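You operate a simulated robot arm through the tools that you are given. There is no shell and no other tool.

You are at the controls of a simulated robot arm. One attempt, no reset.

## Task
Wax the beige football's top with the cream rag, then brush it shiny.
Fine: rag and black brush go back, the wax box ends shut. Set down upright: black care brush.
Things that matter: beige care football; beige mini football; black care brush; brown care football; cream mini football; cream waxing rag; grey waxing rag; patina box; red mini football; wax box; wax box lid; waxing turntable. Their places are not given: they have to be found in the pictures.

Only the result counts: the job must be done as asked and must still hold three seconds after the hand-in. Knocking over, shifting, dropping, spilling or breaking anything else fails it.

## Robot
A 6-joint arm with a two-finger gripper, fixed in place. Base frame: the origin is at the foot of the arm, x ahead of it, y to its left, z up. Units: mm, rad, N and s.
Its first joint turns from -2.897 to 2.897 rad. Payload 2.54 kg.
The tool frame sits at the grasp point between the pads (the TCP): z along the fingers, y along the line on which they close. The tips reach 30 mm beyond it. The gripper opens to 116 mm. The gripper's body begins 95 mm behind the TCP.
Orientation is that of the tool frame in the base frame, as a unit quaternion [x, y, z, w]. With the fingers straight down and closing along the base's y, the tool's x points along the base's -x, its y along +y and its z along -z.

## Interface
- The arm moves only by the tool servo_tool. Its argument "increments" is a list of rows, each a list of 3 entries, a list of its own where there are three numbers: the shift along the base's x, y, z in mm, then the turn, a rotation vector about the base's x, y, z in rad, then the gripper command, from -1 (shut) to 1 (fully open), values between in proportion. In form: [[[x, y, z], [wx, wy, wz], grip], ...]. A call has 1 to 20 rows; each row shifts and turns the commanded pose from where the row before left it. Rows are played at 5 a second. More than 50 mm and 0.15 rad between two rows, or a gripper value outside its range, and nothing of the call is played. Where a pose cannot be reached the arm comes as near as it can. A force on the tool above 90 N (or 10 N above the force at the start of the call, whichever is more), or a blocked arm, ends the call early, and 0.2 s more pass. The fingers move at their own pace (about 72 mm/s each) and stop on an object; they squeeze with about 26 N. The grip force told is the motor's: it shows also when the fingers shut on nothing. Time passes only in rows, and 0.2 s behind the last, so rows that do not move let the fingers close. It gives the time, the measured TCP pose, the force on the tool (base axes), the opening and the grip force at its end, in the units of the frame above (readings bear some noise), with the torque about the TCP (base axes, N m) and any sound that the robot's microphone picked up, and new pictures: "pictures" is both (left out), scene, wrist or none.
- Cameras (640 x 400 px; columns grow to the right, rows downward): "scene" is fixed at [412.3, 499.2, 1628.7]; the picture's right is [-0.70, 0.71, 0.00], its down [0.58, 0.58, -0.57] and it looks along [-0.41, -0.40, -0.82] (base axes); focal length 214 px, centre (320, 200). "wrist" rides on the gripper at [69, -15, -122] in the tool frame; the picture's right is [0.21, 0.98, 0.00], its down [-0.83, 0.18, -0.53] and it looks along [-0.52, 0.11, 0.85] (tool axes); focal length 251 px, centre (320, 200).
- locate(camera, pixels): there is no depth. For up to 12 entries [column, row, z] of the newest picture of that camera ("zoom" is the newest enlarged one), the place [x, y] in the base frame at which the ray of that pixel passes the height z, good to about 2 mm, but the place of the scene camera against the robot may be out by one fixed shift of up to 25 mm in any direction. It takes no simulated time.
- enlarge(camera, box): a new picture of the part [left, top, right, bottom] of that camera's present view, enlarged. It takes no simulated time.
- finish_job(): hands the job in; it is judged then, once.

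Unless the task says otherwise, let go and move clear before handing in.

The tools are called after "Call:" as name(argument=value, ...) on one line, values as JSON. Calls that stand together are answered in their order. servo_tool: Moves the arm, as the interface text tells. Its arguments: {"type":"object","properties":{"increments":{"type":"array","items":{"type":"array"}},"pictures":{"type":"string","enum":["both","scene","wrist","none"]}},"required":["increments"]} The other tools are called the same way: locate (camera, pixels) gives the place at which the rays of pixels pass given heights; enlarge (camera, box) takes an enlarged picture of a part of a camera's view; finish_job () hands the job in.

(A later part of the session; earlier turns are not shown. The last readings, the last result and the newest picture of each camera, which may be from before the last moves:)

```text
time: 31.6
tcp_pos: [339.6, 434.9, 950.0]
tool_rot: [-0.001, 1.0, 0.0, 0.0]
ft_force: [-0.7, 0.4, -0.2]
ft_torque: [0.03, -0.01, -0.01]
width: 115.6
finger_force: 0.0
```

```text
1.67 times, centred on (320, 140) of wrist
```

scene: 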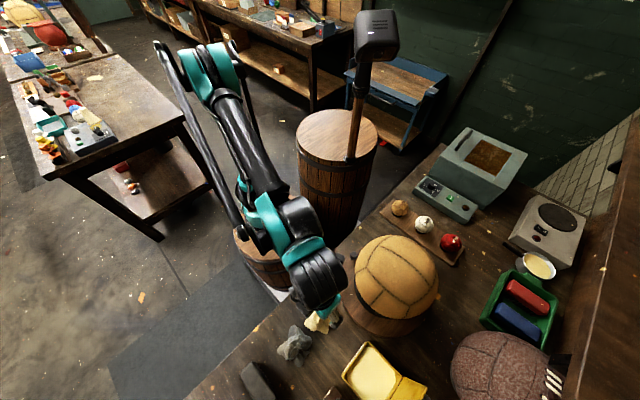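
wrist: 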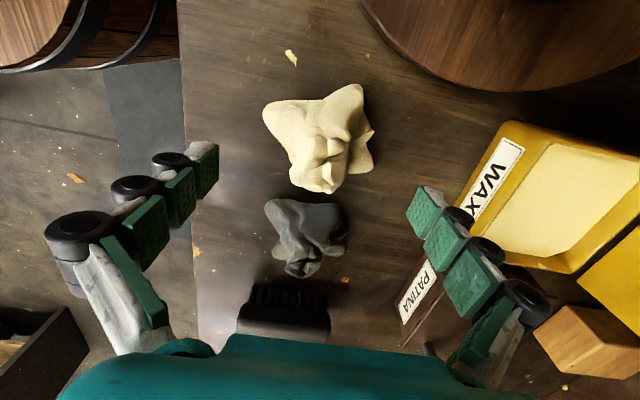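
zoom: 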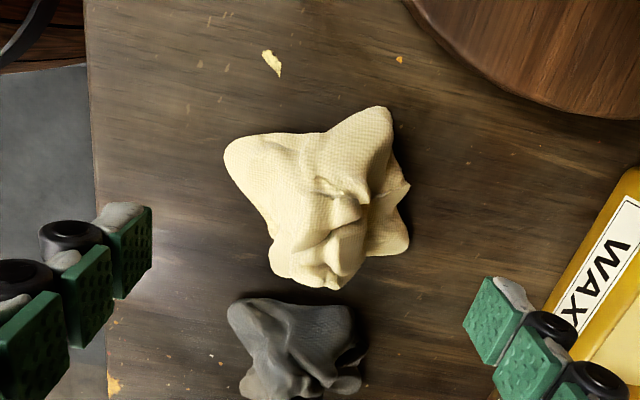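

The rag is centred under the tool (zoom (318,200)), about 75 mm wide along y, and table is near z≈851. I'll descend around it to z≈892 and check for contact.

Call:
servo_tool(increments=[[[0, 0, -25], [0, 0, 0], 1], [[0, 0, -20], [0, 0, 0], 1], [[0, 0, -8], [0, 0, 0], 1], [[0, 0, -5], [0, 0, 0], 1], [[0, 0, 0], [0, 0, 0], 1]], pictures="wrist")

Call:
enlarge(camera="wrist", box=[180, 40, 460, 280])

```text
time: 32.8
tcp_pos: [339.0, 434.8, 891.8]
tool_rot: [-0.001, 1.0, 0.0, 0.0]
ft_force: [1.0, -0.3, -0.2]
ft_torque: [-0.02, 0.02, -0.01]
width: 115.9
finger_force: 0.1
```

wrist: 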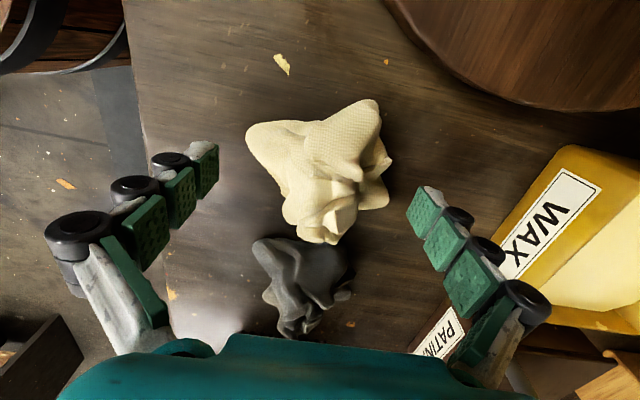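

```text
1.67 times, centred on (320, 160) of wrist
```

zoom: 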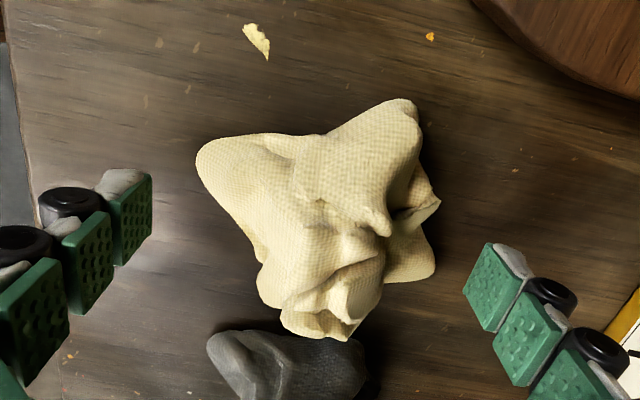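

No contact yet; the rag's middle is slightly to the right at zoom (340,215), so I'll shift +5 mm in y, lower 5 mm and close on it.

Call:
servo_tool(increments=[[[0, 5, -3], [0, 0, 0], 1], [[0, 0, -2], [0, 0, 0], 1], [[0, 0, 0], [0, 0, 0], 0.4], [[0, 0, 0], [0, 0, 0], 0.0], [[0, 0, 0], [0, 0, 0], -0.5], [[0, 0, 0], [0, 0, 0], -1], [[0, 0, 0], [0, 0, 0], -1], [[0, 0, 0], [0, 0, 0], -1]], pictures="wrist")

Call:
enlarge(camera="wrist", box=[180, 40, 460, 280])

```text
time: 34.5
tcp_pos: [339.8, 438.9, 887.0]
tool_rot: [-0.001, 1.0, -0.001, 0.0]
ft_force: [0.9, -0.5, 6.4]
ft_torque: [-0.24, 0.01, 0.03]
width: 70.9
finger_force: 26.0
```

wrist: 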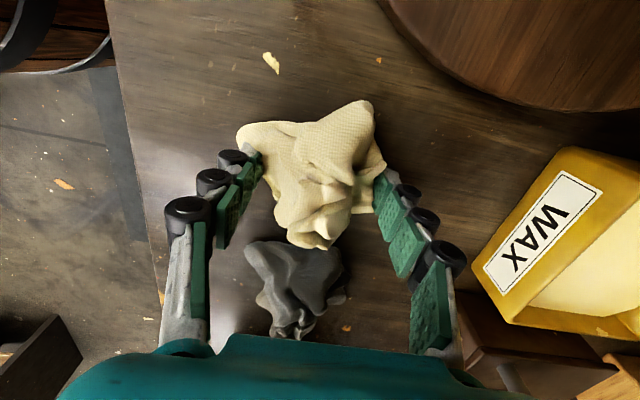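

```text
1.67 times, centred on (320, 160) of wrist
```

zoom: 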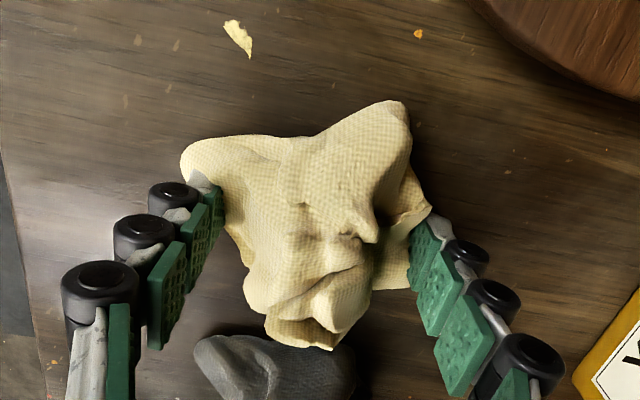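

The rag is firmly held (width 70.9 mm, 26 N) at TCP [339.8,438.9,887] — that's the spot to return it to. I'll lift it straight up and check.

Call:
servo_tool(increments=[[[0, 0, 5], [0, 0, 0], -1], [[0, 0, 15], [0, 0, 0], -1], [[0, 0, 40], [0, 0, 0], -1], [[0, 0, 45], [0, 0, 0], -1], [[0, 0, 40], [0, 0, 0], -1], [[0, 0, 0], [0, 0, 0], -1]], pictures="both")

Call:
enlarge(camera="wrist", box=[200, 20, 640, 300])

```text
time: 36.0
tcp_pos: [340.1, 438.6, 1031.2]
tool_rot: [0.0, 1.0, 0.0, 0.0]
ft_force: [0.1, -0.8, -0.2]
ft_torque: [0.0, 0.0, 0.02]
width: 0.0
finger_force: 25.9
```

scene: 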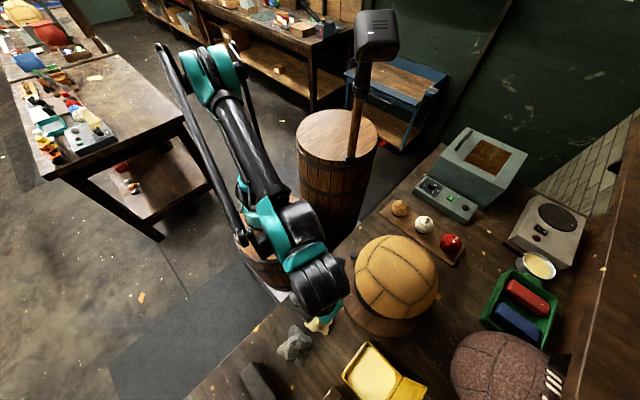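
wrist: 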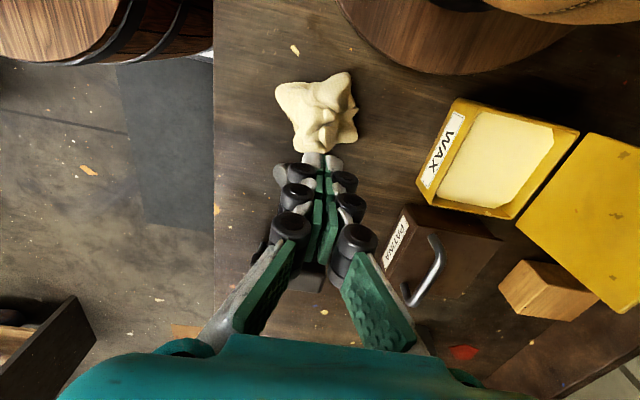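

```text
1.43 times, centred on (420, 160) of wrist
```

zoom: 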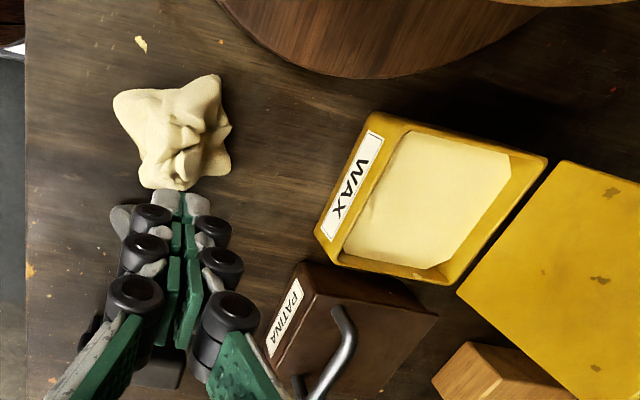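

The rag slipped out of the fingers (width 0) but still lies where it was at (316,114). I'll look closely at its shape to choose a better grip direction.

Call:
enlarge(camera="wrist", box=[256, 60, 376, 160])

Call:
enlarge(camera="scene", box=[270, 290, 350, 370])

```text
4.00 times, centred on (316, 110) of wrist
```

zoom: 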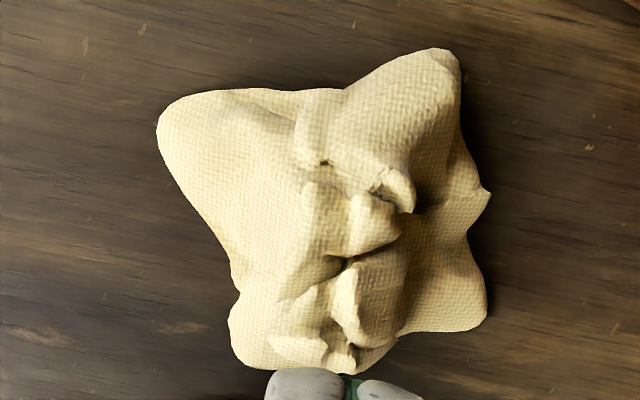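

```text
5.00 times, centred on (310, 330) of scene
```

zoom: 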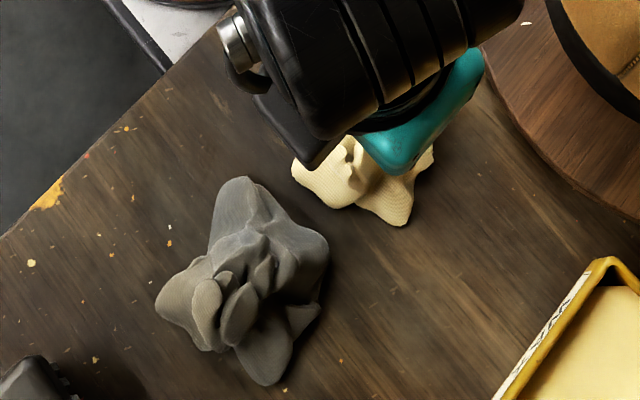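

The rag is a low crumpled heap with lobes; its side notches lie at about [359,412] and [334,475]. I'll yaw the gripper ~0.37 rad to match, centre over [346,443], and go lower this time for a grip near the base.

Call:
servo_tool(increments=[[[3, 2, 0], [0, 0, 0.12], 0.5], [[3, 3, -20], [0, 0, 0.13], 1], [[0, 0, -20], [0, 0, 0.12], 1], [[0, 0, -20], [0, 0, 0], 1], [[0, 0, 0], [0, 0, 0], 1]], pictures="wrist")

Call:
enlarge(camera="wrist", box=[200, 40, 440, 240])

```text
time: 37.1
tcp_pos: [343.9, 443.9, 971.0]
tool_rot: [-0.185, 0.983, 0.0, 0.0]
ft_force: [0.0, -0.8, 0.2]
ft_torque: [-0.02, -0.02, 0.01]
width: 116.3
finger_force: 0.0
```

wrist: 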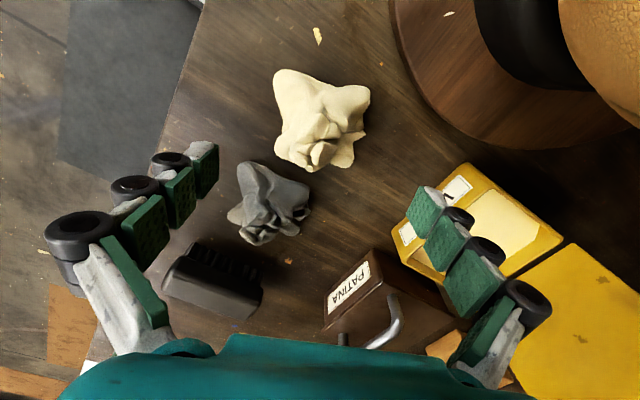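

```text
2.00 times, centred on (320, 140) of wrist
```

zoom: 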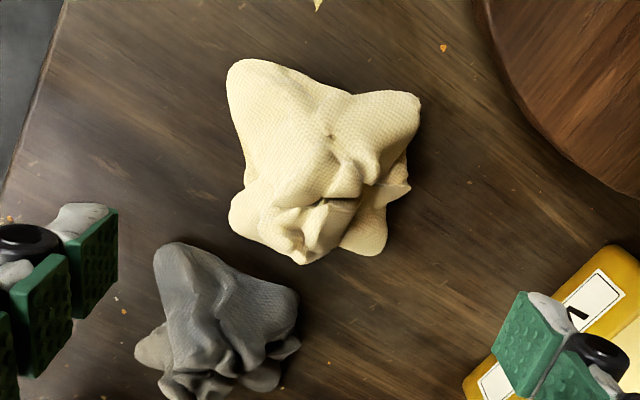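

The notch between lobes at zoom (402,155) and the straight left side at (242,165) sit ~12 mm further toward the tool's +x. I'll shift there and descend with open fingers.

Call:
servo_tool(increments=[[[-11.5, -4.5, -20], [0, 0, 0], 1], [[0, 0, -30], [0, 0, 0], 1], [[0, 0, -25], [0, 0, 0], 1], [[0, 0, -10], [0, 0, 0], 1], [[0, 0, 0], [0, 0, 0], 1]], pictures="wrist")

Call:
enlarge(camera="wrist", box=[200, 40, 440, 240])

```text
time: 38.4
tcp_pos: [334.5, 440.0, 886.7]
tool_rot: [-0.185, 0.983, -0.001, 0.0]
ft_force: [-0.8, 0.6, -0.1]
ft_torque: [-0.01, 0.03, -0.03]
width: 116.1
finger_force: 0.1
```

wrist: 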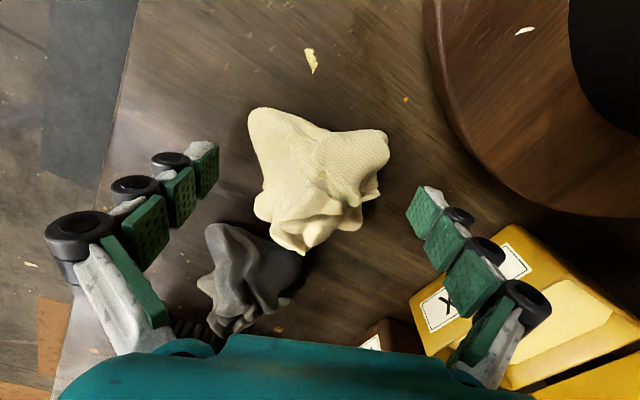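

```text
2.00 times, centred on (320, 140) of wrist
```

zoom: 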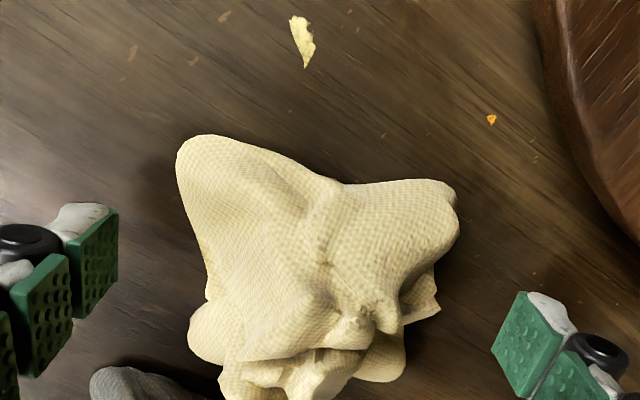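

Good alignment; I'll shift 5 mm back along the tool and step down gently to near the table, watching the force.

Call:
servo_tool(increments=[[[4.5, 1.8, -2], [0, 0, 0], 1], [[0, 0, -2], [0, 0, 0], 1], [[0, 0, -1.5], [0, 0, 0], 1], [[0, 0, 0], [0, 0, 0], 1]], pictures="none")

```text
time: 39.4
tcp_pos: [339.6, 441.1, 880.3]
tool_rot: [-0.185, 0.983, 0.0, 0.0]
ft_force: [-0.7, -0.3, 0.1]
ft_torque: [0.0, -0.01, -0.01]
width: 116.0
finger_force: 0.1
```

No contact yet at z=880. Stepping down 1.5 mm at a time.

Call:
servo_tool(increments=[[[0, 0, -1.5], [0, 0, 0], 1], [[0, 0, -1], [0, 0, 0], 1], [[0, 0, 0], [0, 0, 0], 1]], pictures="none")

```text
time: 40.1
tcp_pos: [338.5, 442.3, 879.2]
tool_rot: [-0.185, 0.983, 0.0, 0.0]
ft_force: [-0.2, 0.3, 0.2]
ft_torque: [0.03, -0.02, -0.02]
width: 115.8
finger_force: 0.1
```

Call:
servo_tool(increments=[[[0, 0, -1.5], [0, 0, 0], 1], [[0, 0, -1], [0, 0, 0], 1], [[0, 0, 0], [0, 0, 0], 1]], pictures="none")

```text
time: 41.0
tcp_pos: [339.2, 442.1, 876.1]
tool_rot: [-0.184, 0.983, 0.0, 0.0]
ft_force: [-0.5, 0.5, -0.1]
ft_torque: [-0.01, 0.0, -0.01]
width: 116.1
finger_force: 0.1
```

Still free at z=876 (tips ≈846). Continuing the gentle touch-down.

Call:
servo_tool(increments=[[[0, 0, -1.5], [0, 0, 0], 1], [[0, 0, -1], [0, 0, 0], 1], [[0, 0, 0], [0, 0, 0], 1]], pictures="wrist")

Call:
enlarge(camera="wrist", box=[160, 60, 480, 280])

```text
time: 41.8
tcp_pos: [338.5, 442.2, 873.5]
tool_rot: [-0.185, 0.983, 0.0, 0.0]
ft_force: [-0.4, 0.3, -0.5]
ft_torque: [0.01, -0.02, 0.01]
width: 116.0
finger_force: 0.1
```

wrist: 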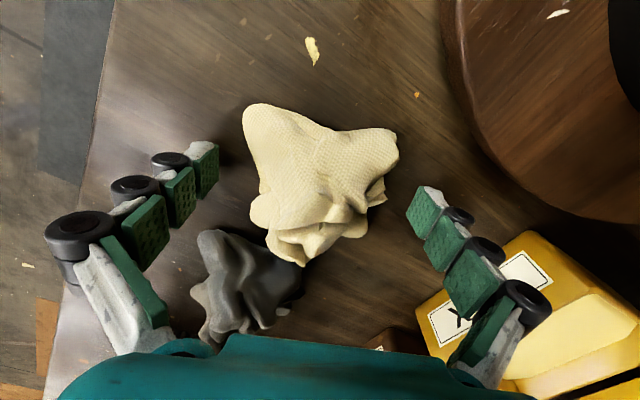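

```text
1.82 times, centred on (320, 170) of wrist
```

zoom: 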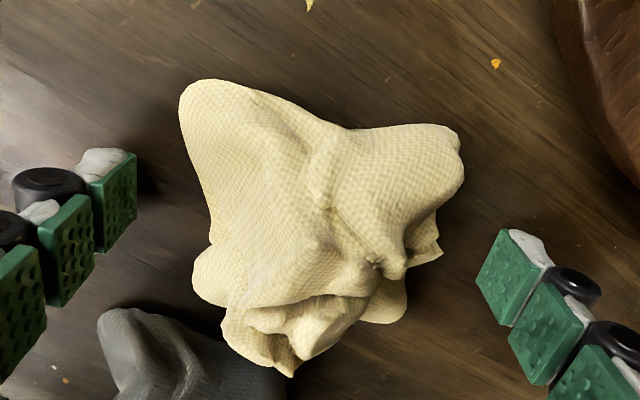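

Tips are now ~4 mm above the table (speck triangulation gives z≈839) and clear of contact. I'll shift 4 mm to centre on the notch at zoom (440,215) and close.

Call:
servo_tool(increments=[[[4.0, 1.6, 0], [0, 0, 0], 1], [[0, 0, 0], [0, 0, 0], 0.4], [[0, 0, 0], [0, 0, 0], 0.1], [[0, 0, 0], [0, 0, 0], -0.3], [[0, 0, 0], [0, 0, 0], -1], [[0, 0, 0], [0, 0, 0], -1], [[0, 0, 0], [0, 0, 0], -1]], pictures="wrist")

Call:
enlarge(camera="wrist", box=[160, 60, 480, 280])

```text
time: 43.4
tcp_pos: [343.0, 442.7, 875.5]
tool_rot: [-0.185, 0.983, 0.0, 0.0]
ft_force: [7.6, 4.6, 68.5]
ft_torque: [0.18, 0.02, 0.23]
width: 106.6
finger_force: 45.8
```

wrist: 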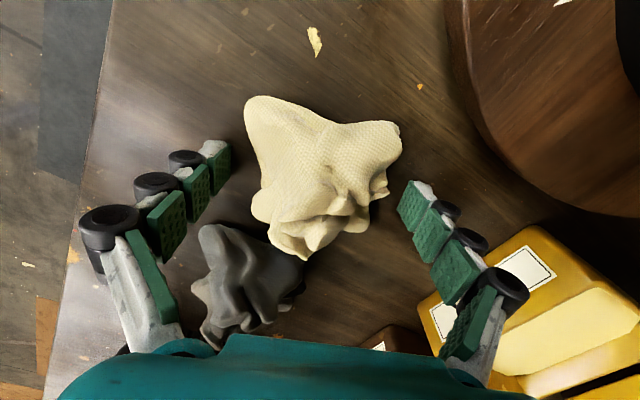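

```text
1.82 times, centred on (320, 170) of wrist
```

zoom: 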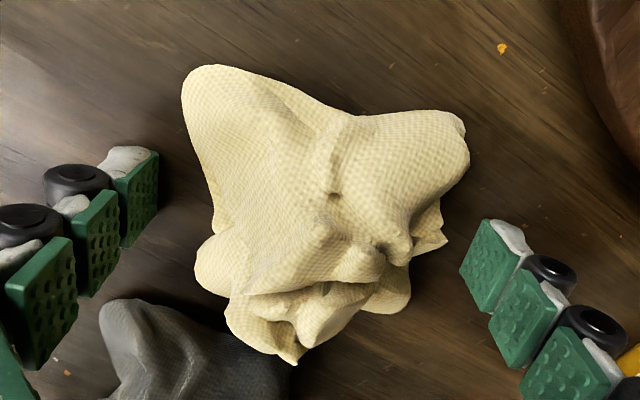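

The fingers pressed on the table while closing (68 N up, stuck at 107 mm): the tips drop as they close. I'll raise 6 mm and close again.

Call:
servo_tool(increments=[[[0, 0, 3], [0, 0, 0], 0.8], [[0, 0, 3], [0, 0, 0], 0.8], [[0, 0, 2], [0, 0, 0], 0.6], [[0, 0, 0], [0, 0, 0], 0.3], [[0, 0, 0], [0, 0, 0], 0.3]], pictures="none")

```text
time: 44.5
tcp_pos: [341.9, 442.3, 883.4]
tool_rot: [-0.184, 0.983, 0.001, 0.0]
ft_force: [3.4, -2.1, 74.6]
ft_torque: [-0.22, -0.06, 0.14]
width: 83.2
finger_force: 45.1
```

Still pressing on the table (75 N) at width 83, so the tips extend further as they close and the table is really near z≈857. I'll open, rise and re-measure heights with locate.

Call:
servo_tool(increments=[[[0, 0, 4], [0, 0, 0], 1], [[0, 0, 10], [0, 0, 0], 1], [[0, 0, 30], [0, 0, 0], 1], [[0, 0, 0], [0, 0, 0], 1]], pictures="wrist")

Call:
enlarge(camera="wrist", box=[240, 20, 420, 180])

```text
time: 45.5
tcp_pos: [341.8, 442.5, 925.4]
tool_rot: [-0.185, 0.983, 0.0, 0.001]
ft_force: [0.0, 0.0, -0.6]
ft_torque: [0.01, 0.01, -0.03]
width: 115.9
finger_force: 0.1
```

wrist: 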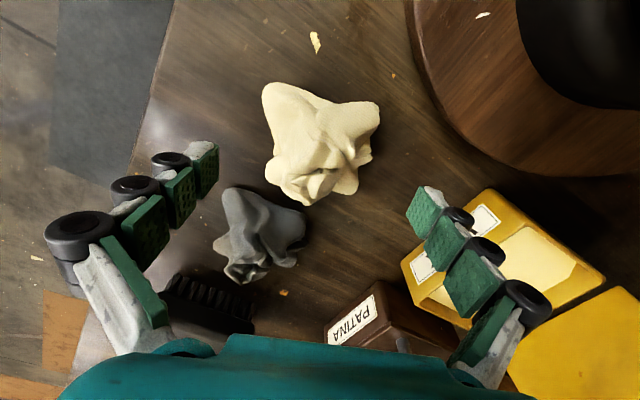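

```text
2.50 times, centred on (330, 100) of wrist
```

zoom: 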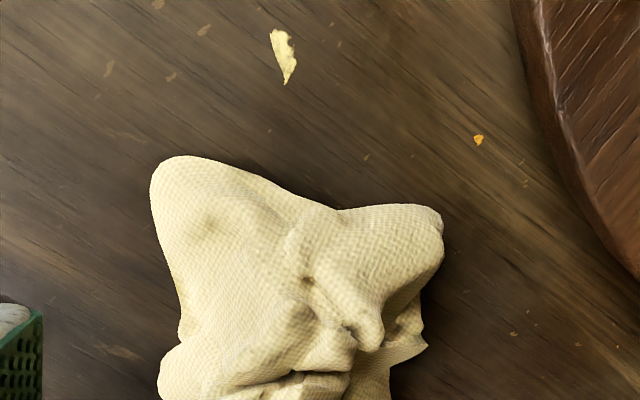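

Call:
locate(camera="zoom", pixels=[[287, 82, 840], [287, 82, 860], [479, 140, 840], [479, 140, 860]])

Call:
servo_tool(increments=[[[0, -20, 45], [0, 0, 0], 1], [[0, -20, 45], [0, 0, 0], 1], [[0, -20, 45], [0, 0, 0], 1], [[0, -20, 45], [0, 0, 0], 1], [[0, -20, 45], [0, 0, 0], 1], [[0, -20, 40], [0, 0, 0], 1], [[0, 0, 0], [0, 0, 0], 1]], pictures="both")

Call:
enlarge(camera="wrist", box=[300, 60, 460, 200])

```text
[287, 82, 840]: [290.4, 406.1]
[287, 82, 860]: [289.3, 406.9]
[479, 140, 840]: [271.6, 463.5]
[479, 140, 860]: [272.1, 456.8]
```

```text
time: 47.1
tcp_pos: [342.6, 322.7, 1192.4]
tool_rot: [-0.185, 0.983, 0.0, 0.0]
ft_force: [-0.3, 0.6, 0.3]
ft_torque: [0.04, 0.01, 0.01]
width: 115.7
finger_force: 0.0
```

scene: 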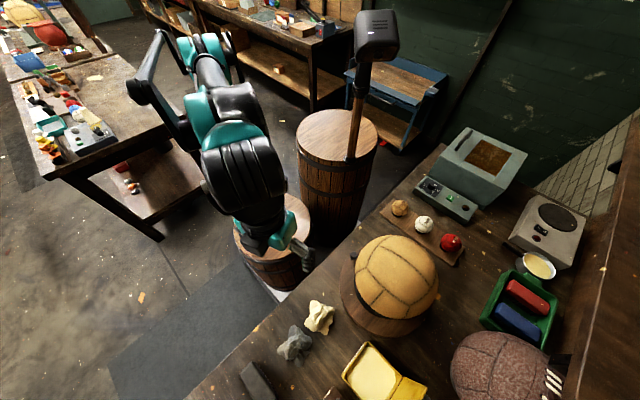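
wrist: 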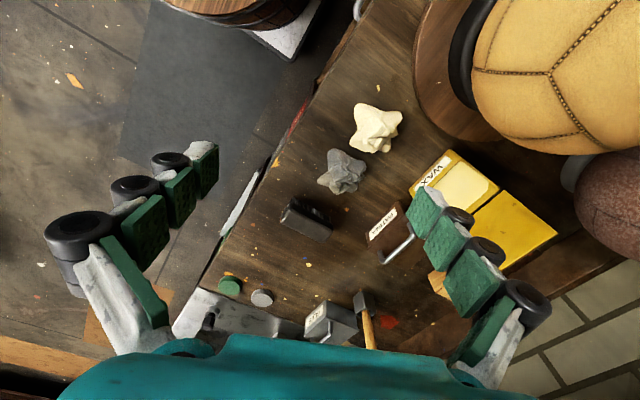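

```text
2.86 times, centred on (380, 130) of wrist
```

zoom: 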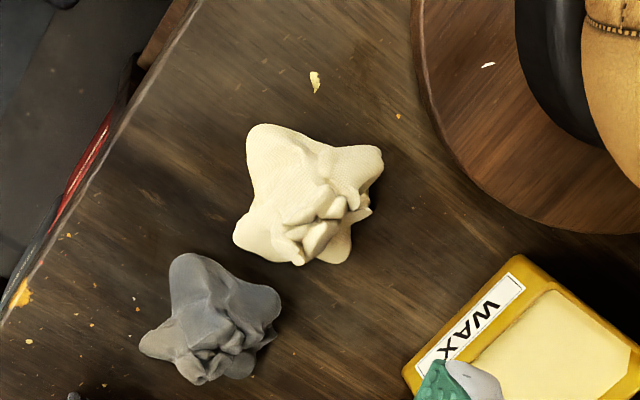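

Call:
locate(camera="zoom", pixels=[[314, 91, 840], [314, 91, 860], [397, 117, 840], [397, 117, 860], [315, 205, 860], [315, 205, 880]])

Call:
enlarge(camera="scene", box=[220, 220, 460, 400])

```text
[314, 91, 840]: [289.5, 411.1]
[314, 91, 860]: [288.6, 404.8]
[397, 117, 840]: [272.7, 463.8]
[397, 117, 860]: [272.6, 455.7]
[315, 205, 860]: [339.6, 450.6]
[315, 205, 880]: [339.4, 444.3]
```

```text
2.22 times, centred on (340, 310) of scene
```

zoom: 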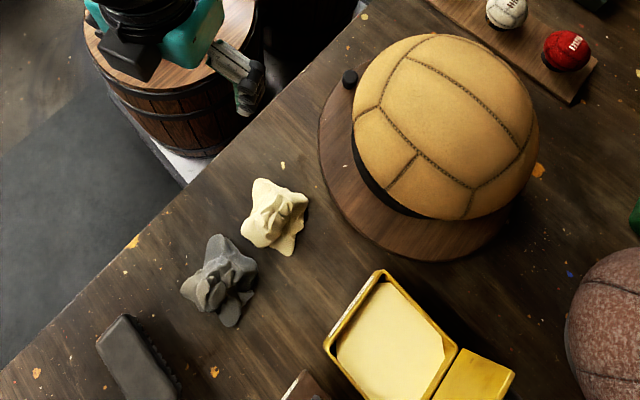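

Locate gives the table at z≈855–857. The rag is essentially unmoved. I need its side profile to pick a good grip, so I'll view it obliquely from the −x/−y side at lower height.

Call:
servo_tool(increments=[[[-20, 3, -40], [0, 0, 0], -0.5], [[-20, 3, -40], [0, 0, 0], -0.9], [[-20, 3, -40], [0, 0, 0], -0.9], [[-20, 3, -40], [0, 0, 0], -0.9], [[-20, 3, -40], [0, 0, 0], -0.9], [[-20, 3, -32], [0, 0, 0], -0.9], [[0, 0, 0], [0, 0, 0], -0.9]], pictures="wrist")

Call:
enlarge(camera="wrist", box=[240, 100, 440, 260])

```text
time: 48.8
tcp_pos: [221.7, 342.1, 959.0]
tool_rot: [-0.185, 0.983, 0.0, 0.0]
ft_force: [-0.1, -0.1, -1.0]
ft_torque: [-0.02, -0.01, 0.03]
width: 5.7
finger_force: 0.2
```

wrist: 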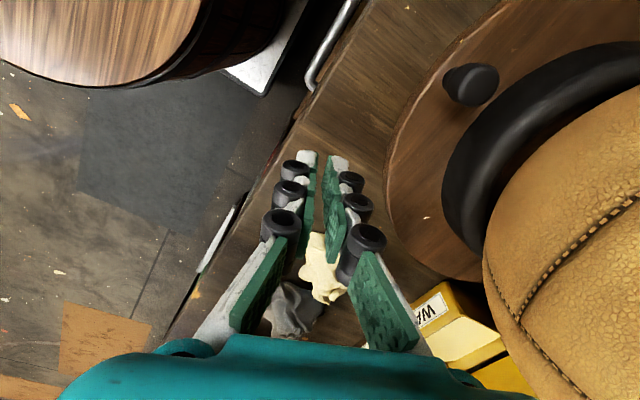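

```text
2.50 times, centred on (340, 180) of wrist
```

zoom: 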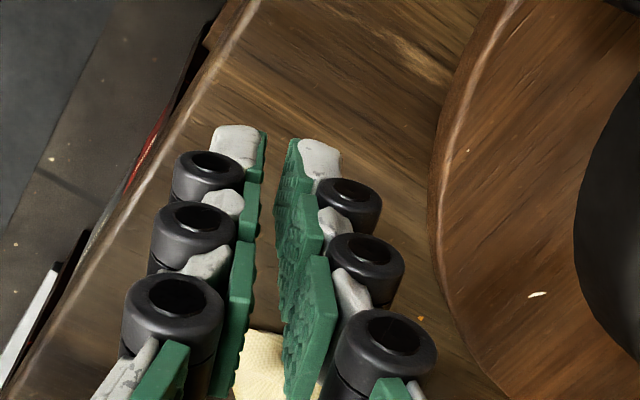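

The closed fingers block the view; I'll open them to look between.

Call:
servo_tool(increments=[[[0, -10, 0], [0, 0, 0], 1], [[0, 0, 0], [0, 0, 0], 1], [[0, 0, 0], [0, 0, 0], 1]], pictures="wrist")

Call:
enlarge(camera="wrist", box=[260, 200, 400, 340])

```text
time: 49.5
tcp_pos: [221.5, 332.2, 959.1]
tool_rot: [-0.186, 0.983, 0.0, 0.0]
ft_force: [0.5, 0.0, 0.6]
ft_torque: [0.0, 0.03, 0.03]
width: 112.2
finger_force: 0.0
```

wrist: 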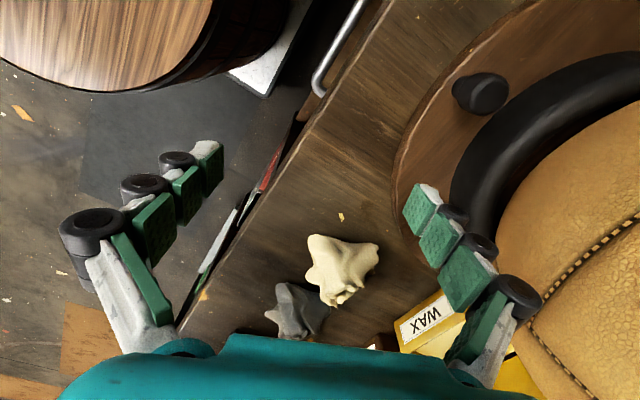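

```text
2.86 times, centred on (330, 270) of wrist
```

zoom: 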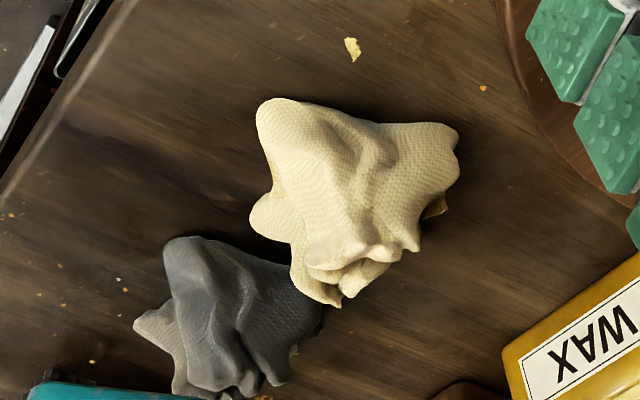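

Call:
locate(camera="zoom", pixels=[[370, 255, 860], [370, 255, 880], [370, 255, 900], [340, 300, 860], [340, 300, 880], [340, 300, 900], [275, 105, 857], [455, 135, 857], [350, 60, 857]])

```text
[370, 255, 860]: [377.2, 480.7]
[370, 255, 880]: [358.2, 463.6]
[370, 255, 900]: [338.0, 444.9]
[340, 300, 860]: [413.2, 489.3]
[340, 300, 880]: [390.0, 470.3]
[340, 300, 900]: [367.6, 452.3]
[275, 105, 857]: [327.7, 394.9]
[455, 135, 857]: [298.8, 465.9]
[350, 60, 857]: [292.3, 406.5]
```

The oblique view shows the rag as a tent ~43 mm high, with a tall ridge running roughly from [338,445] to [368,450] at z≈900. I'll pinch that ridge across: go above [350,446] with yaw ≈0.25.

Call:
servo_tool(increments=[[[10, 5, 30], [0, 0, 0], 1], [[30, 25, 30], [0, 0, -0.06], 1], [[30, 28, 0], [0, 0, -0.06], 1], [[30, 28, 0], [0, 0, 0], 1], [[28, 28, -30], [0, 0, 0], 1], [[0, 0, -30], [0, 0, 0], 0.6], [[0, 0, 0], [0, 0, 0], 0.6]], pictures="wrist")

Call:
enlarge(camera="wrist", box=[220, 40, 420, 200])

```text
time: 51.1
tcp_pos: [350.1, 444.5, 957.9]
tool_rot: [-0.125, 0.992, 0.0, 0.0]
ft_force: [-0.8, 0.4, -0.4]
ft_torque: [0.03, 0.0, 0.04]
width: 93.1
finger_force: 0.0
```

wrist: 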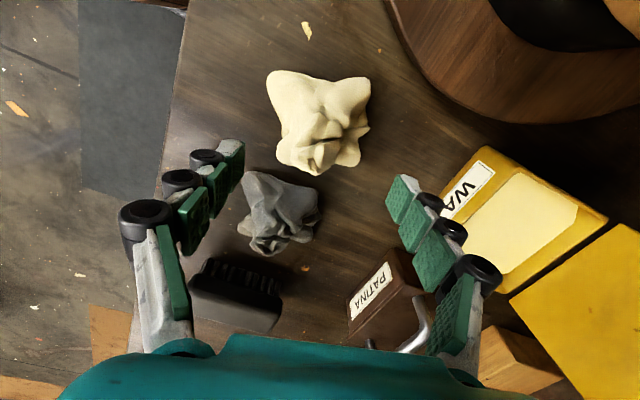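

```text
2.50 times, centred on (320, 120) of wrist
```

zoom: 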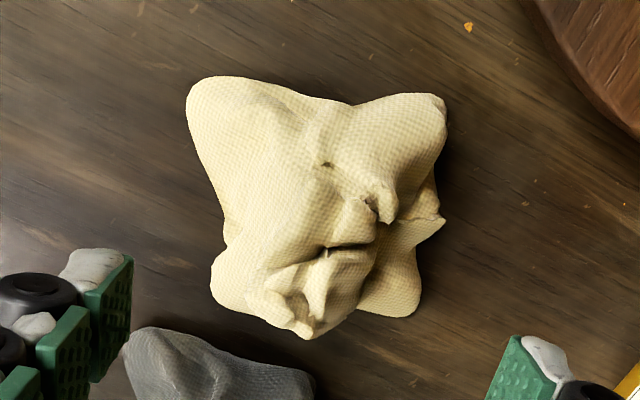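

The ridge spans zoom columns ~265–372 at row 265, centred under the tool. I'll descend so the tips are ~16 mm above the table and close on the ridge.

Call:
servo_tool(increments=[[[0, 0, -25], [0, 0, 0], 0.6], [[0, 0, -20], [0, 0, 0], 0.6], [[0, 0, -8], [0, 0, 0], 0.6], [[0, 0, 0], [0, 0, 0], 0.2], [[0, 0, 0], [0, 0, 0], -0.2], [[0, 0, 0], [0, 0, 0], -0.6], [[0, 0, 0], [0, 0, 0], -1], [[0, 0, 0], [0, 0, 0], -1]], pictures="wrist")

Call:
enlarge(camera="wrist", box=[200, 60, 440, 240])

```text
time: 53.0
tcp_pos: [350.5, 444.8, 905.6]
tool_rot: [-0.126, 0.992, 0.0, 0.0]
ft_force: [0.3, 0.3, 1.7]
ft_torque: [0.0, 0.0, -0.06]
width: 31.9
finger_force: 26.5
```

wrist: 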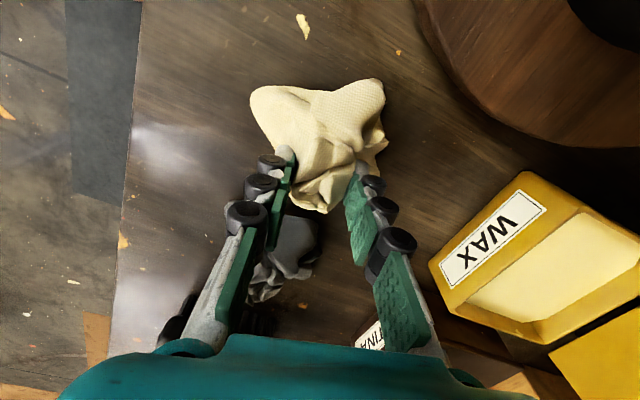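

```text
2.22 times, centred on (320, 150) of wrist
```

zoom: 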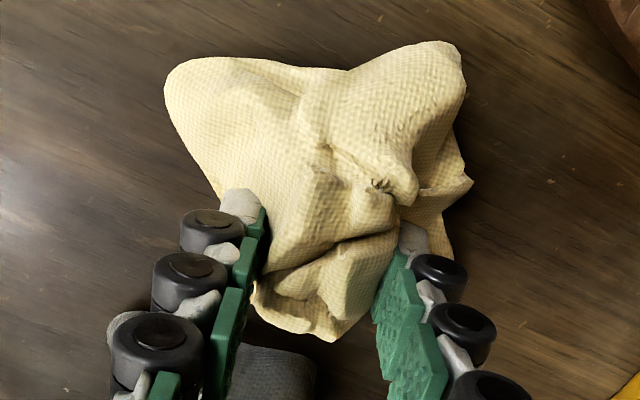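

The ridge is pinched at 31.9 mm with 26 N and little vertical force. I'll lift slowly and check the width.

Call:
servo_tool(increments=[[[0, 0, 2], [0, 0, 0], -1], [[0, 0, 3], [0, 0, 0], -1], [[0, 0, 5], [0, 0, 0], -1], [[0, 0, 8], [0, 0, 0], -1], [[0, 0, 0], [0, 0, 0], -1]], pictures="wrist")

```text
time: 54.1
tcp_pos: [350.6, 446.1, 923.9]
tool_rot: [-0.126, 0.992, 0.0, 0.0]
ft_force: [-0.4, -0.1, -1.1]
ft_torque: [0.01, -0.02, -0.01]
width: 31.2
finger_force: 26.4
```

wrist: 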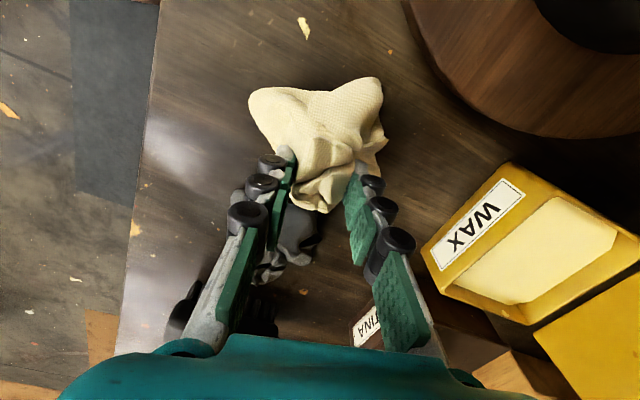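

The rag comes along (width 31.2, steady). I'll raise it and move toward the wax box to measure the opening.

Call:
servo_tool(increments=[[[0, 0, 30], [0, 0, 0], -1], [[0, 0, 40], [0, 0, 0], -1], [[0, 0, 30], [0, 0, 0], -1], [[0, 30, 0], [0, 0, 0], -1], [[0, 35, 0], [0, 0, -0.08], -1], [[0, 35, 0], [0, 0, -0.08], -1], [[0, 30, 0], [0, 0, -0.09], -1], [[0, 0, 0], [0, 0, 0], -1]], pictures="both")

Call:
enlarge(camera="wrist", box=[220, 0, 520, 240])

```text
time: 56.0
tcp_pos: [349.9, 575.9, 1024.7]
tool_rot: [-0.002, 1.0, 0.0, 0.001]
ft_force: [0.7, -0.3, 0.7]
ft_torque: [0.01, -0.02, 0.0]
width: 30.7
finger_force: 25.9
```

scene: 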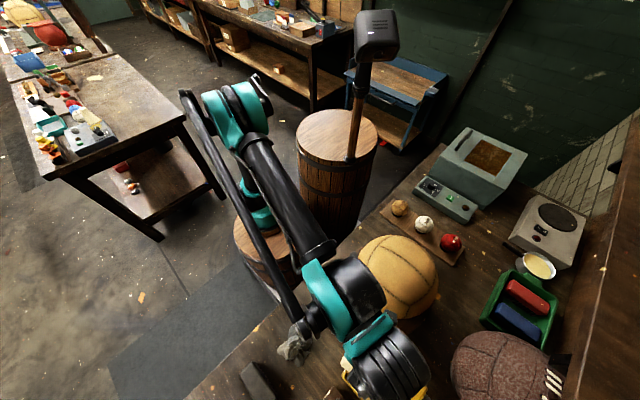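
wrist: 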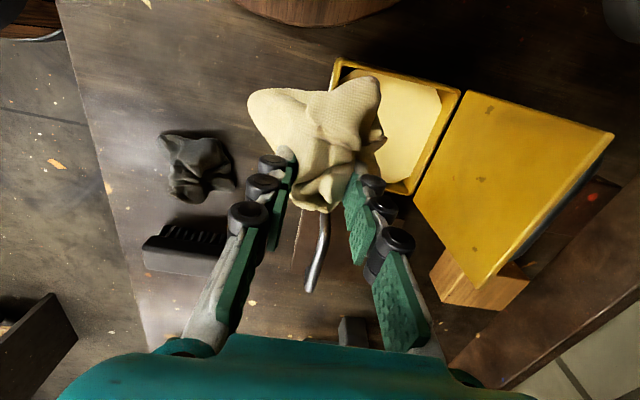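

```text
1.67 times, centred on (370, 120) of wrist
```

zoom: 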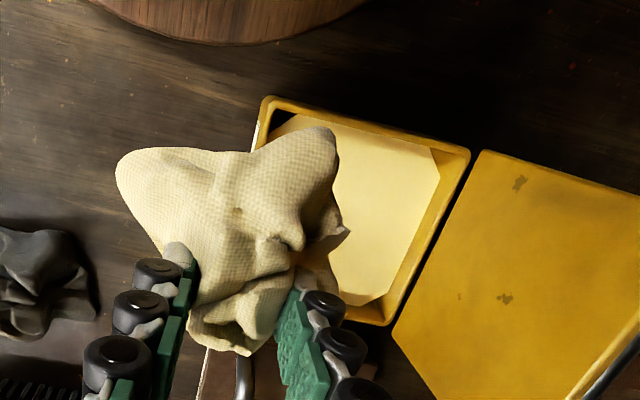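

Call:
locate(camera="zoom", pixels=[[264, 97, 905], [470, 150, 905], [388, 325, 905], [272, 112, 905], [460, 155, 905], [385, 313, 905], [436, 152, 895], [372, 305, 895], [300, 118, 895], [438, 180, 895]])

```text
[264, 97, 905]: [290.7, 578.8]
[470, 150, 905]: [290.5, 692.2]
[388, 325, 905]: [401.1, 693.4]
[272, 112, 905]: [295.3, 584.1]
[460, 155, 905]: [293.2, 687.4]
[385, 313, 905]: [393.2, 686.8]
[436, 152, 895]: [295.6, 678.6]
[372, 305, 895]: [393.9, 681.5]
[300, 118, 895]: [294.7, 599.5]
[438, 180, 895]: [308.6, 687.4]
```

Call:
locate(camera="zoom", pixels=[[117, 175, 985], [150, 148, 985], [325, 128, 985], [337, 150, 985], [350, 232, 985], [343, 285, 980], [225, 350, 1010], [165, 235, 985]])

```text
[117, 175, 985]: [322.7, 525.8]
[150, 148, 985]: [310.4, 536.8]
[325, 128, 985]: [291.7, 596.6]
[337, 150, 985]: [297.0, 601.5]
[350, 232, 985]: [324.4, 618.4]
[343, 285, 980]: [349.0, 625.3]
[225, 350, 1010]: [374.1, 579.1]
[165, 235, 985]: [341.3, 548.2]
```

The opening (inner rim) spans about x 295–393, y 584–687, and the rag about 91×99 mm, so it fits if centred. I'll centre the rag at TCP [356.5,636] and lower toward the wax.

Call:
servo_tool(increments=[[[3.5, 30, 0], [0, 0, 0], -1], [[3, 30, 0], [0, 0, 0], -1], [[0, 0, -30], [0, 0, 0], -1], [[0, 0, -25], [0, 0, 0], -1], [[0, 0, 0], [0, 0, 0], -1]], pictures="wrist")

Call:
enlarge(camera="wrist", box=[200, 20, 480, 260])

```text
time: 57.1
tcp_pos: [356.8, 635.7, 966.9]
tool_rot: [0.0, 1.0, 0.001, -0.001]
ft_force: [0.0, -0.6, -1.5]
ft_torque: [-0.01, -0.01, -0.01]
width: 30.9
finger_force: 25.9
```

wrist: 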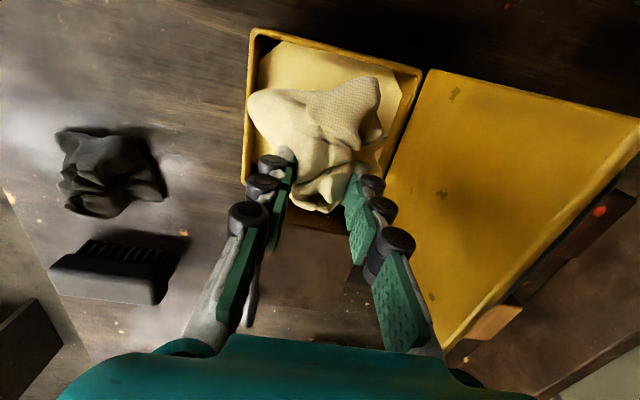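

```text
1.67 times, centred on (340, 140) of wrist
```

zoom: 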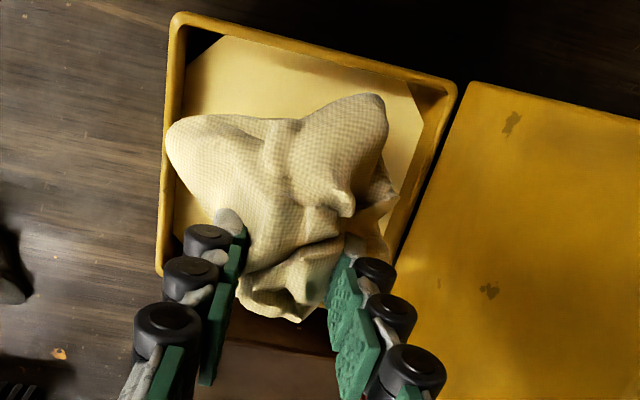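

Call:
locate(camera="zoom", pixels=[[167, 140, 928], [180, 122, 928], [370, 95, 928], [388, 120, 928], [399, 195, 928], [388, 250, 922], [178, 100, 905], [168, 200, 905], [424, 150, 905], [398, 240, 905], [300, 320, 950]])

```text
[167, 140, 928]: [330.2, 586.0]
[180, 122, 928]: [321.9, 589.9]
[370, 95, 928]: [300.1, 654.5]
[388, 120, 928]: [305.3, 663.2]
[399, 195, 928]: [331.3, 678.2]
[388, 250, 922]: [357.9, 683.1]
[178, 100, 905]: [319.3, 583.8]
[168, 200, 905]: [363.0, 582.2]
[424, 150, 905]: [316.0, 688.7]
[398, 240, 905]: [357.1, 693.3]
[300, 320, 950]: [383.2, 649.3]
```

The rag clears the rim by a few mm on each side. I'll shift +1.5 mm in y and lower step by step until it touches the wax.

Call:
servo_tool(increments=[[[0, 1.5, -5], [0, 0, 0], -1], [[0, 0, -5], [0, 0, 0], -1], [[0, 0, -4], [0, 0, 0], -1], [[0, 0, 0], [0, 0, 0], -1]], pictures="none")

```text
time: 58.1
tcp_pos: [357.8, 636.9, 954.4]
tool_rot: [-0.001, 1.0, 0.0, 0.0]
ft_force: [-0.8, -0.6, -1.4]
ft_torque: [-0.01, -0.04, -0.03]
width: 30.4
finger_force: 26.1
```

Call:
servo_tool(increments=[[[0, 0, -2], [0, 0, 0], -1], [[0, 0, -2], [0, 0, 0], -1], [[0, 0, -2], [0, 0, 0], -1], [[0, 0, 0], [0, 0, 0], -1]], pictures="none")

```text
time: 59.1
tcp_pos: [358.3, 635.8, 948.0]
tool_rot: [-0.001, 1.0, 0.0, 0.0]
ft_force: [0.4, 0.2, -0.3]
ft_torque: [-0.04, -0.04, 0.0]
width: 30.7
finger_force: 26.0
```

No contact yet at z=948. Continuing in 1.5 mm steps.

Call:
servo_tool(increments=[[[0, 0, -1.5], [0, 0, 0], -1], [[0, 0, -1.5], [0, 0, 0], -1], [[0, 0, 0], [0, 0, 0], -1]], pictures="none")

```text
time: 60.0
tcp_pos: [357.4, 636.6, 945.6]
tool_rot: [-0.001, 1.0, 0.001, 0.0]
ft_force: [0.1, -0.4, -1.4]
ft_torque: [0.0, 0.01, 0.01]
width: 30.7
finger_force: 25.9
```

Call:
servo_tool(increments=[[[0, 0, -1.5], [0, 0, 0], -1], [[0, 0, -1.5], [0, 0, 0], -1], [[0, 0, 0], [0, 0, 0], -1]], pictures="wrist")

Call:
enlarge(camera="wrist", box=[200, 20, 480, 260])

```text
time: 60.8
tcp_pos: [357.2, 636.6, 942.1]
tool_rot: [-0.001, 1.0, 0.0, -0.001]
ft_force: [-0.5, 0.1, -0.6]
ft_torque: [0.0, -0.01, 0.06]
width: 30.5
finger_force: 26.1
```

wrist: 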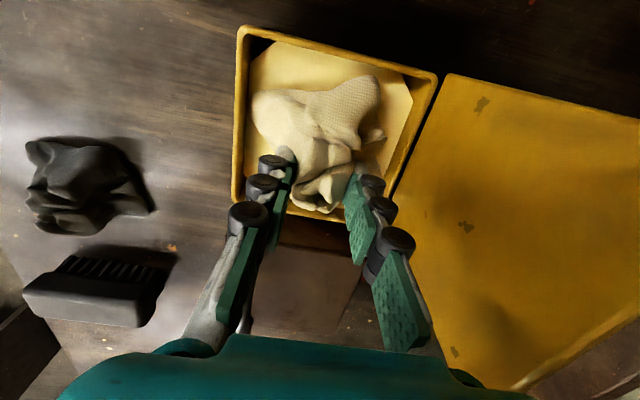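

```text
1.67 times, centred on (340, 140) of wrist
```

zoom: 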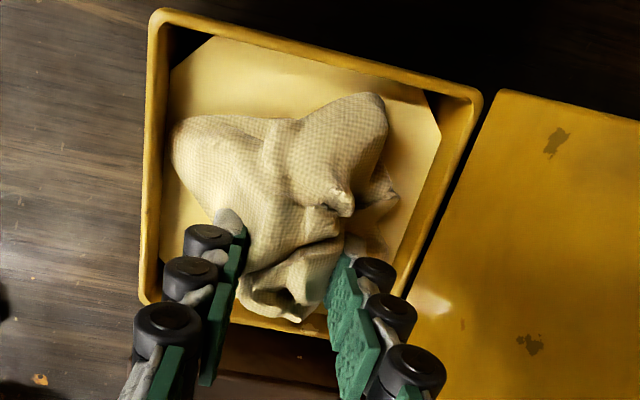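

The rag fits nicely in the opening now. Continuing down toward the wax.

Call:
servo_tool(increments=[[[0, 0, -1.5], [0, 0, 0], -1], [[0, 0, -1.5], [0, 0, 0], -1], [[0, 0, -1], [0, 0, 0], -1], [[0, 0, 0], [0, 0, 0], -1]], pictures="none")

```text
time: 61.8
tcp_pos: [356.3, 637.0, 937.6]
tool_rot: [-0.001, 1.0, 0.0, 0.0]
ft_force: [0.3, -0.2, -0.6]
ft_torque: [-0.01, 0.01, -0.01]
width: 30.4
finger_force: 25.9
```

Call:
servo_tool(increments=[[[0, 0, -1.5], [0, 0, 0], -1], [[0, 0, -1.5], [0, 0, 0], -1], [[0, 0, -1], [0, 0, 0], -1], [[0, 0, 0], [0, 0, 0], -1]], pictures="none")

```text
time: 62.8
tcp_pos: [356.3, 636.6, 934.2]
tool_rot: [-0.001, 1.0, 0.001, 0.0]
ft_force: [0.3, 1.1, -0.4]
ft_torque: [0.01, -0.01, 0.06]
width: 30.6
finger_force: 25.9
```

Call:
servo_tool(increments=[[[0, 0, -1.5], [0, 0, 0], -1], [[0, 0, -1.5], [0, 0, 0], -1], [[0, 0, 0], [0, 0, 0], -1]], pictures="wrist")

Call:
enlarge(camera="wrist", box=[200, 20, 480, 260])

```text
time: 63.5
tcp_pos: [356.2, 637.3, 931.5]
tool_rot: [-0.001, 1.0, 0.0, 0.0]
ft_force: [0.9, 0.4, 0.0]
ft_torque: [0.04, -0.04, -0.03]
width: 30.4
finger_force: 25.5
```

wrist: 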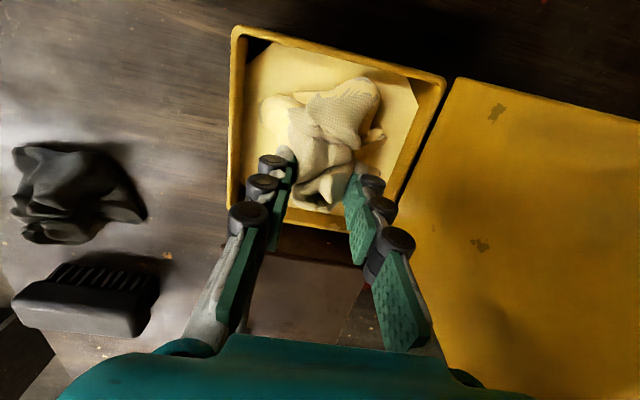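

```text
1.67 times, centred on (340, 140) of wrist
```

zoom: 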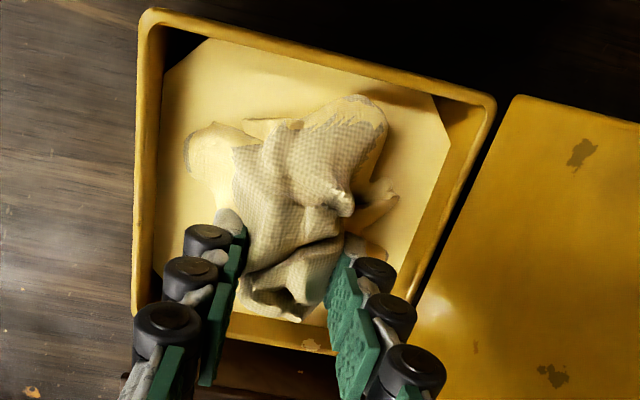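

The rag's lobes have taken on wax colour (zoom (210,150), (360,110)): the wax is soft and the rag is loaded. I'll lift it straight out slowly.

Call:
servo_tool(increments=[[[0, 0, 3], [0, 0, 0], -1], [[0, 0, 5], [0, 0, 0], -1], [[0, 0, 10], [0, 0, 0], -1], [[0, 0, 20], [0, 0, 0], -1], [[0, 0, 25], [0, 0, 0], -1], [[0, 0, 0], [0, 0, 0], -1]], pictures="both")

Call:
enlarge(camera="wrist", box=[200, 20, 480, 260])

```text
time: 65.0
tcp_pos: [355.7, 637.1, 995.2]
tool_rot: [-0.001, 1.0, 0.0, 0.0]
ft_force: [-0.7, -0.3, -1.1]
ft_torque: [-0.01, -0.03, -0.01]
width: 30.6
finger_force: 25.8
```

scene: 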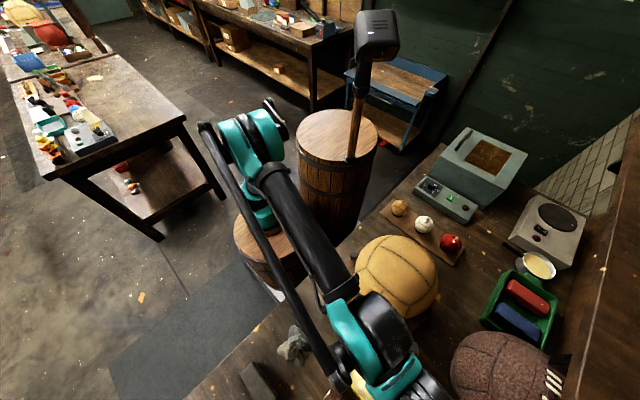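
wrist: 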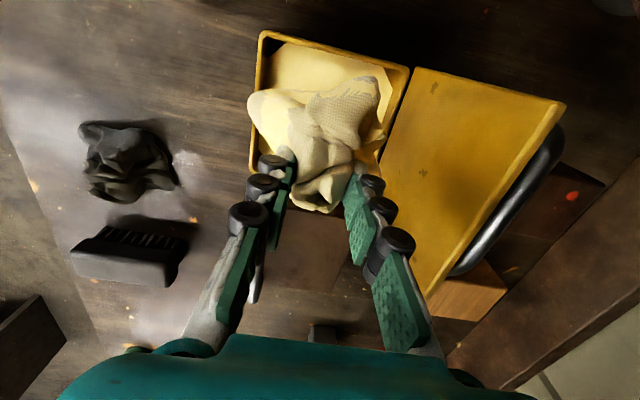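

```text
1.67 times, centred on (340, 140) of wrist
```

zoom: 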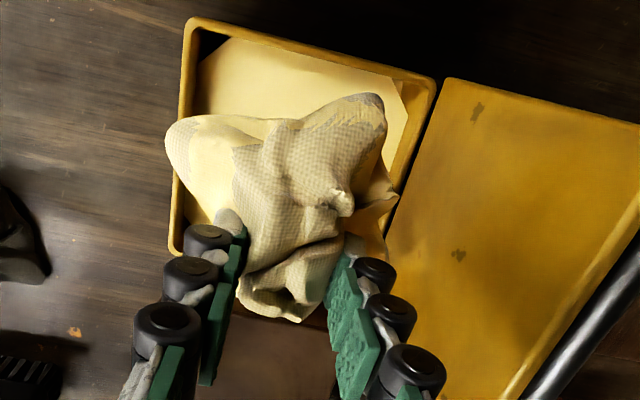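

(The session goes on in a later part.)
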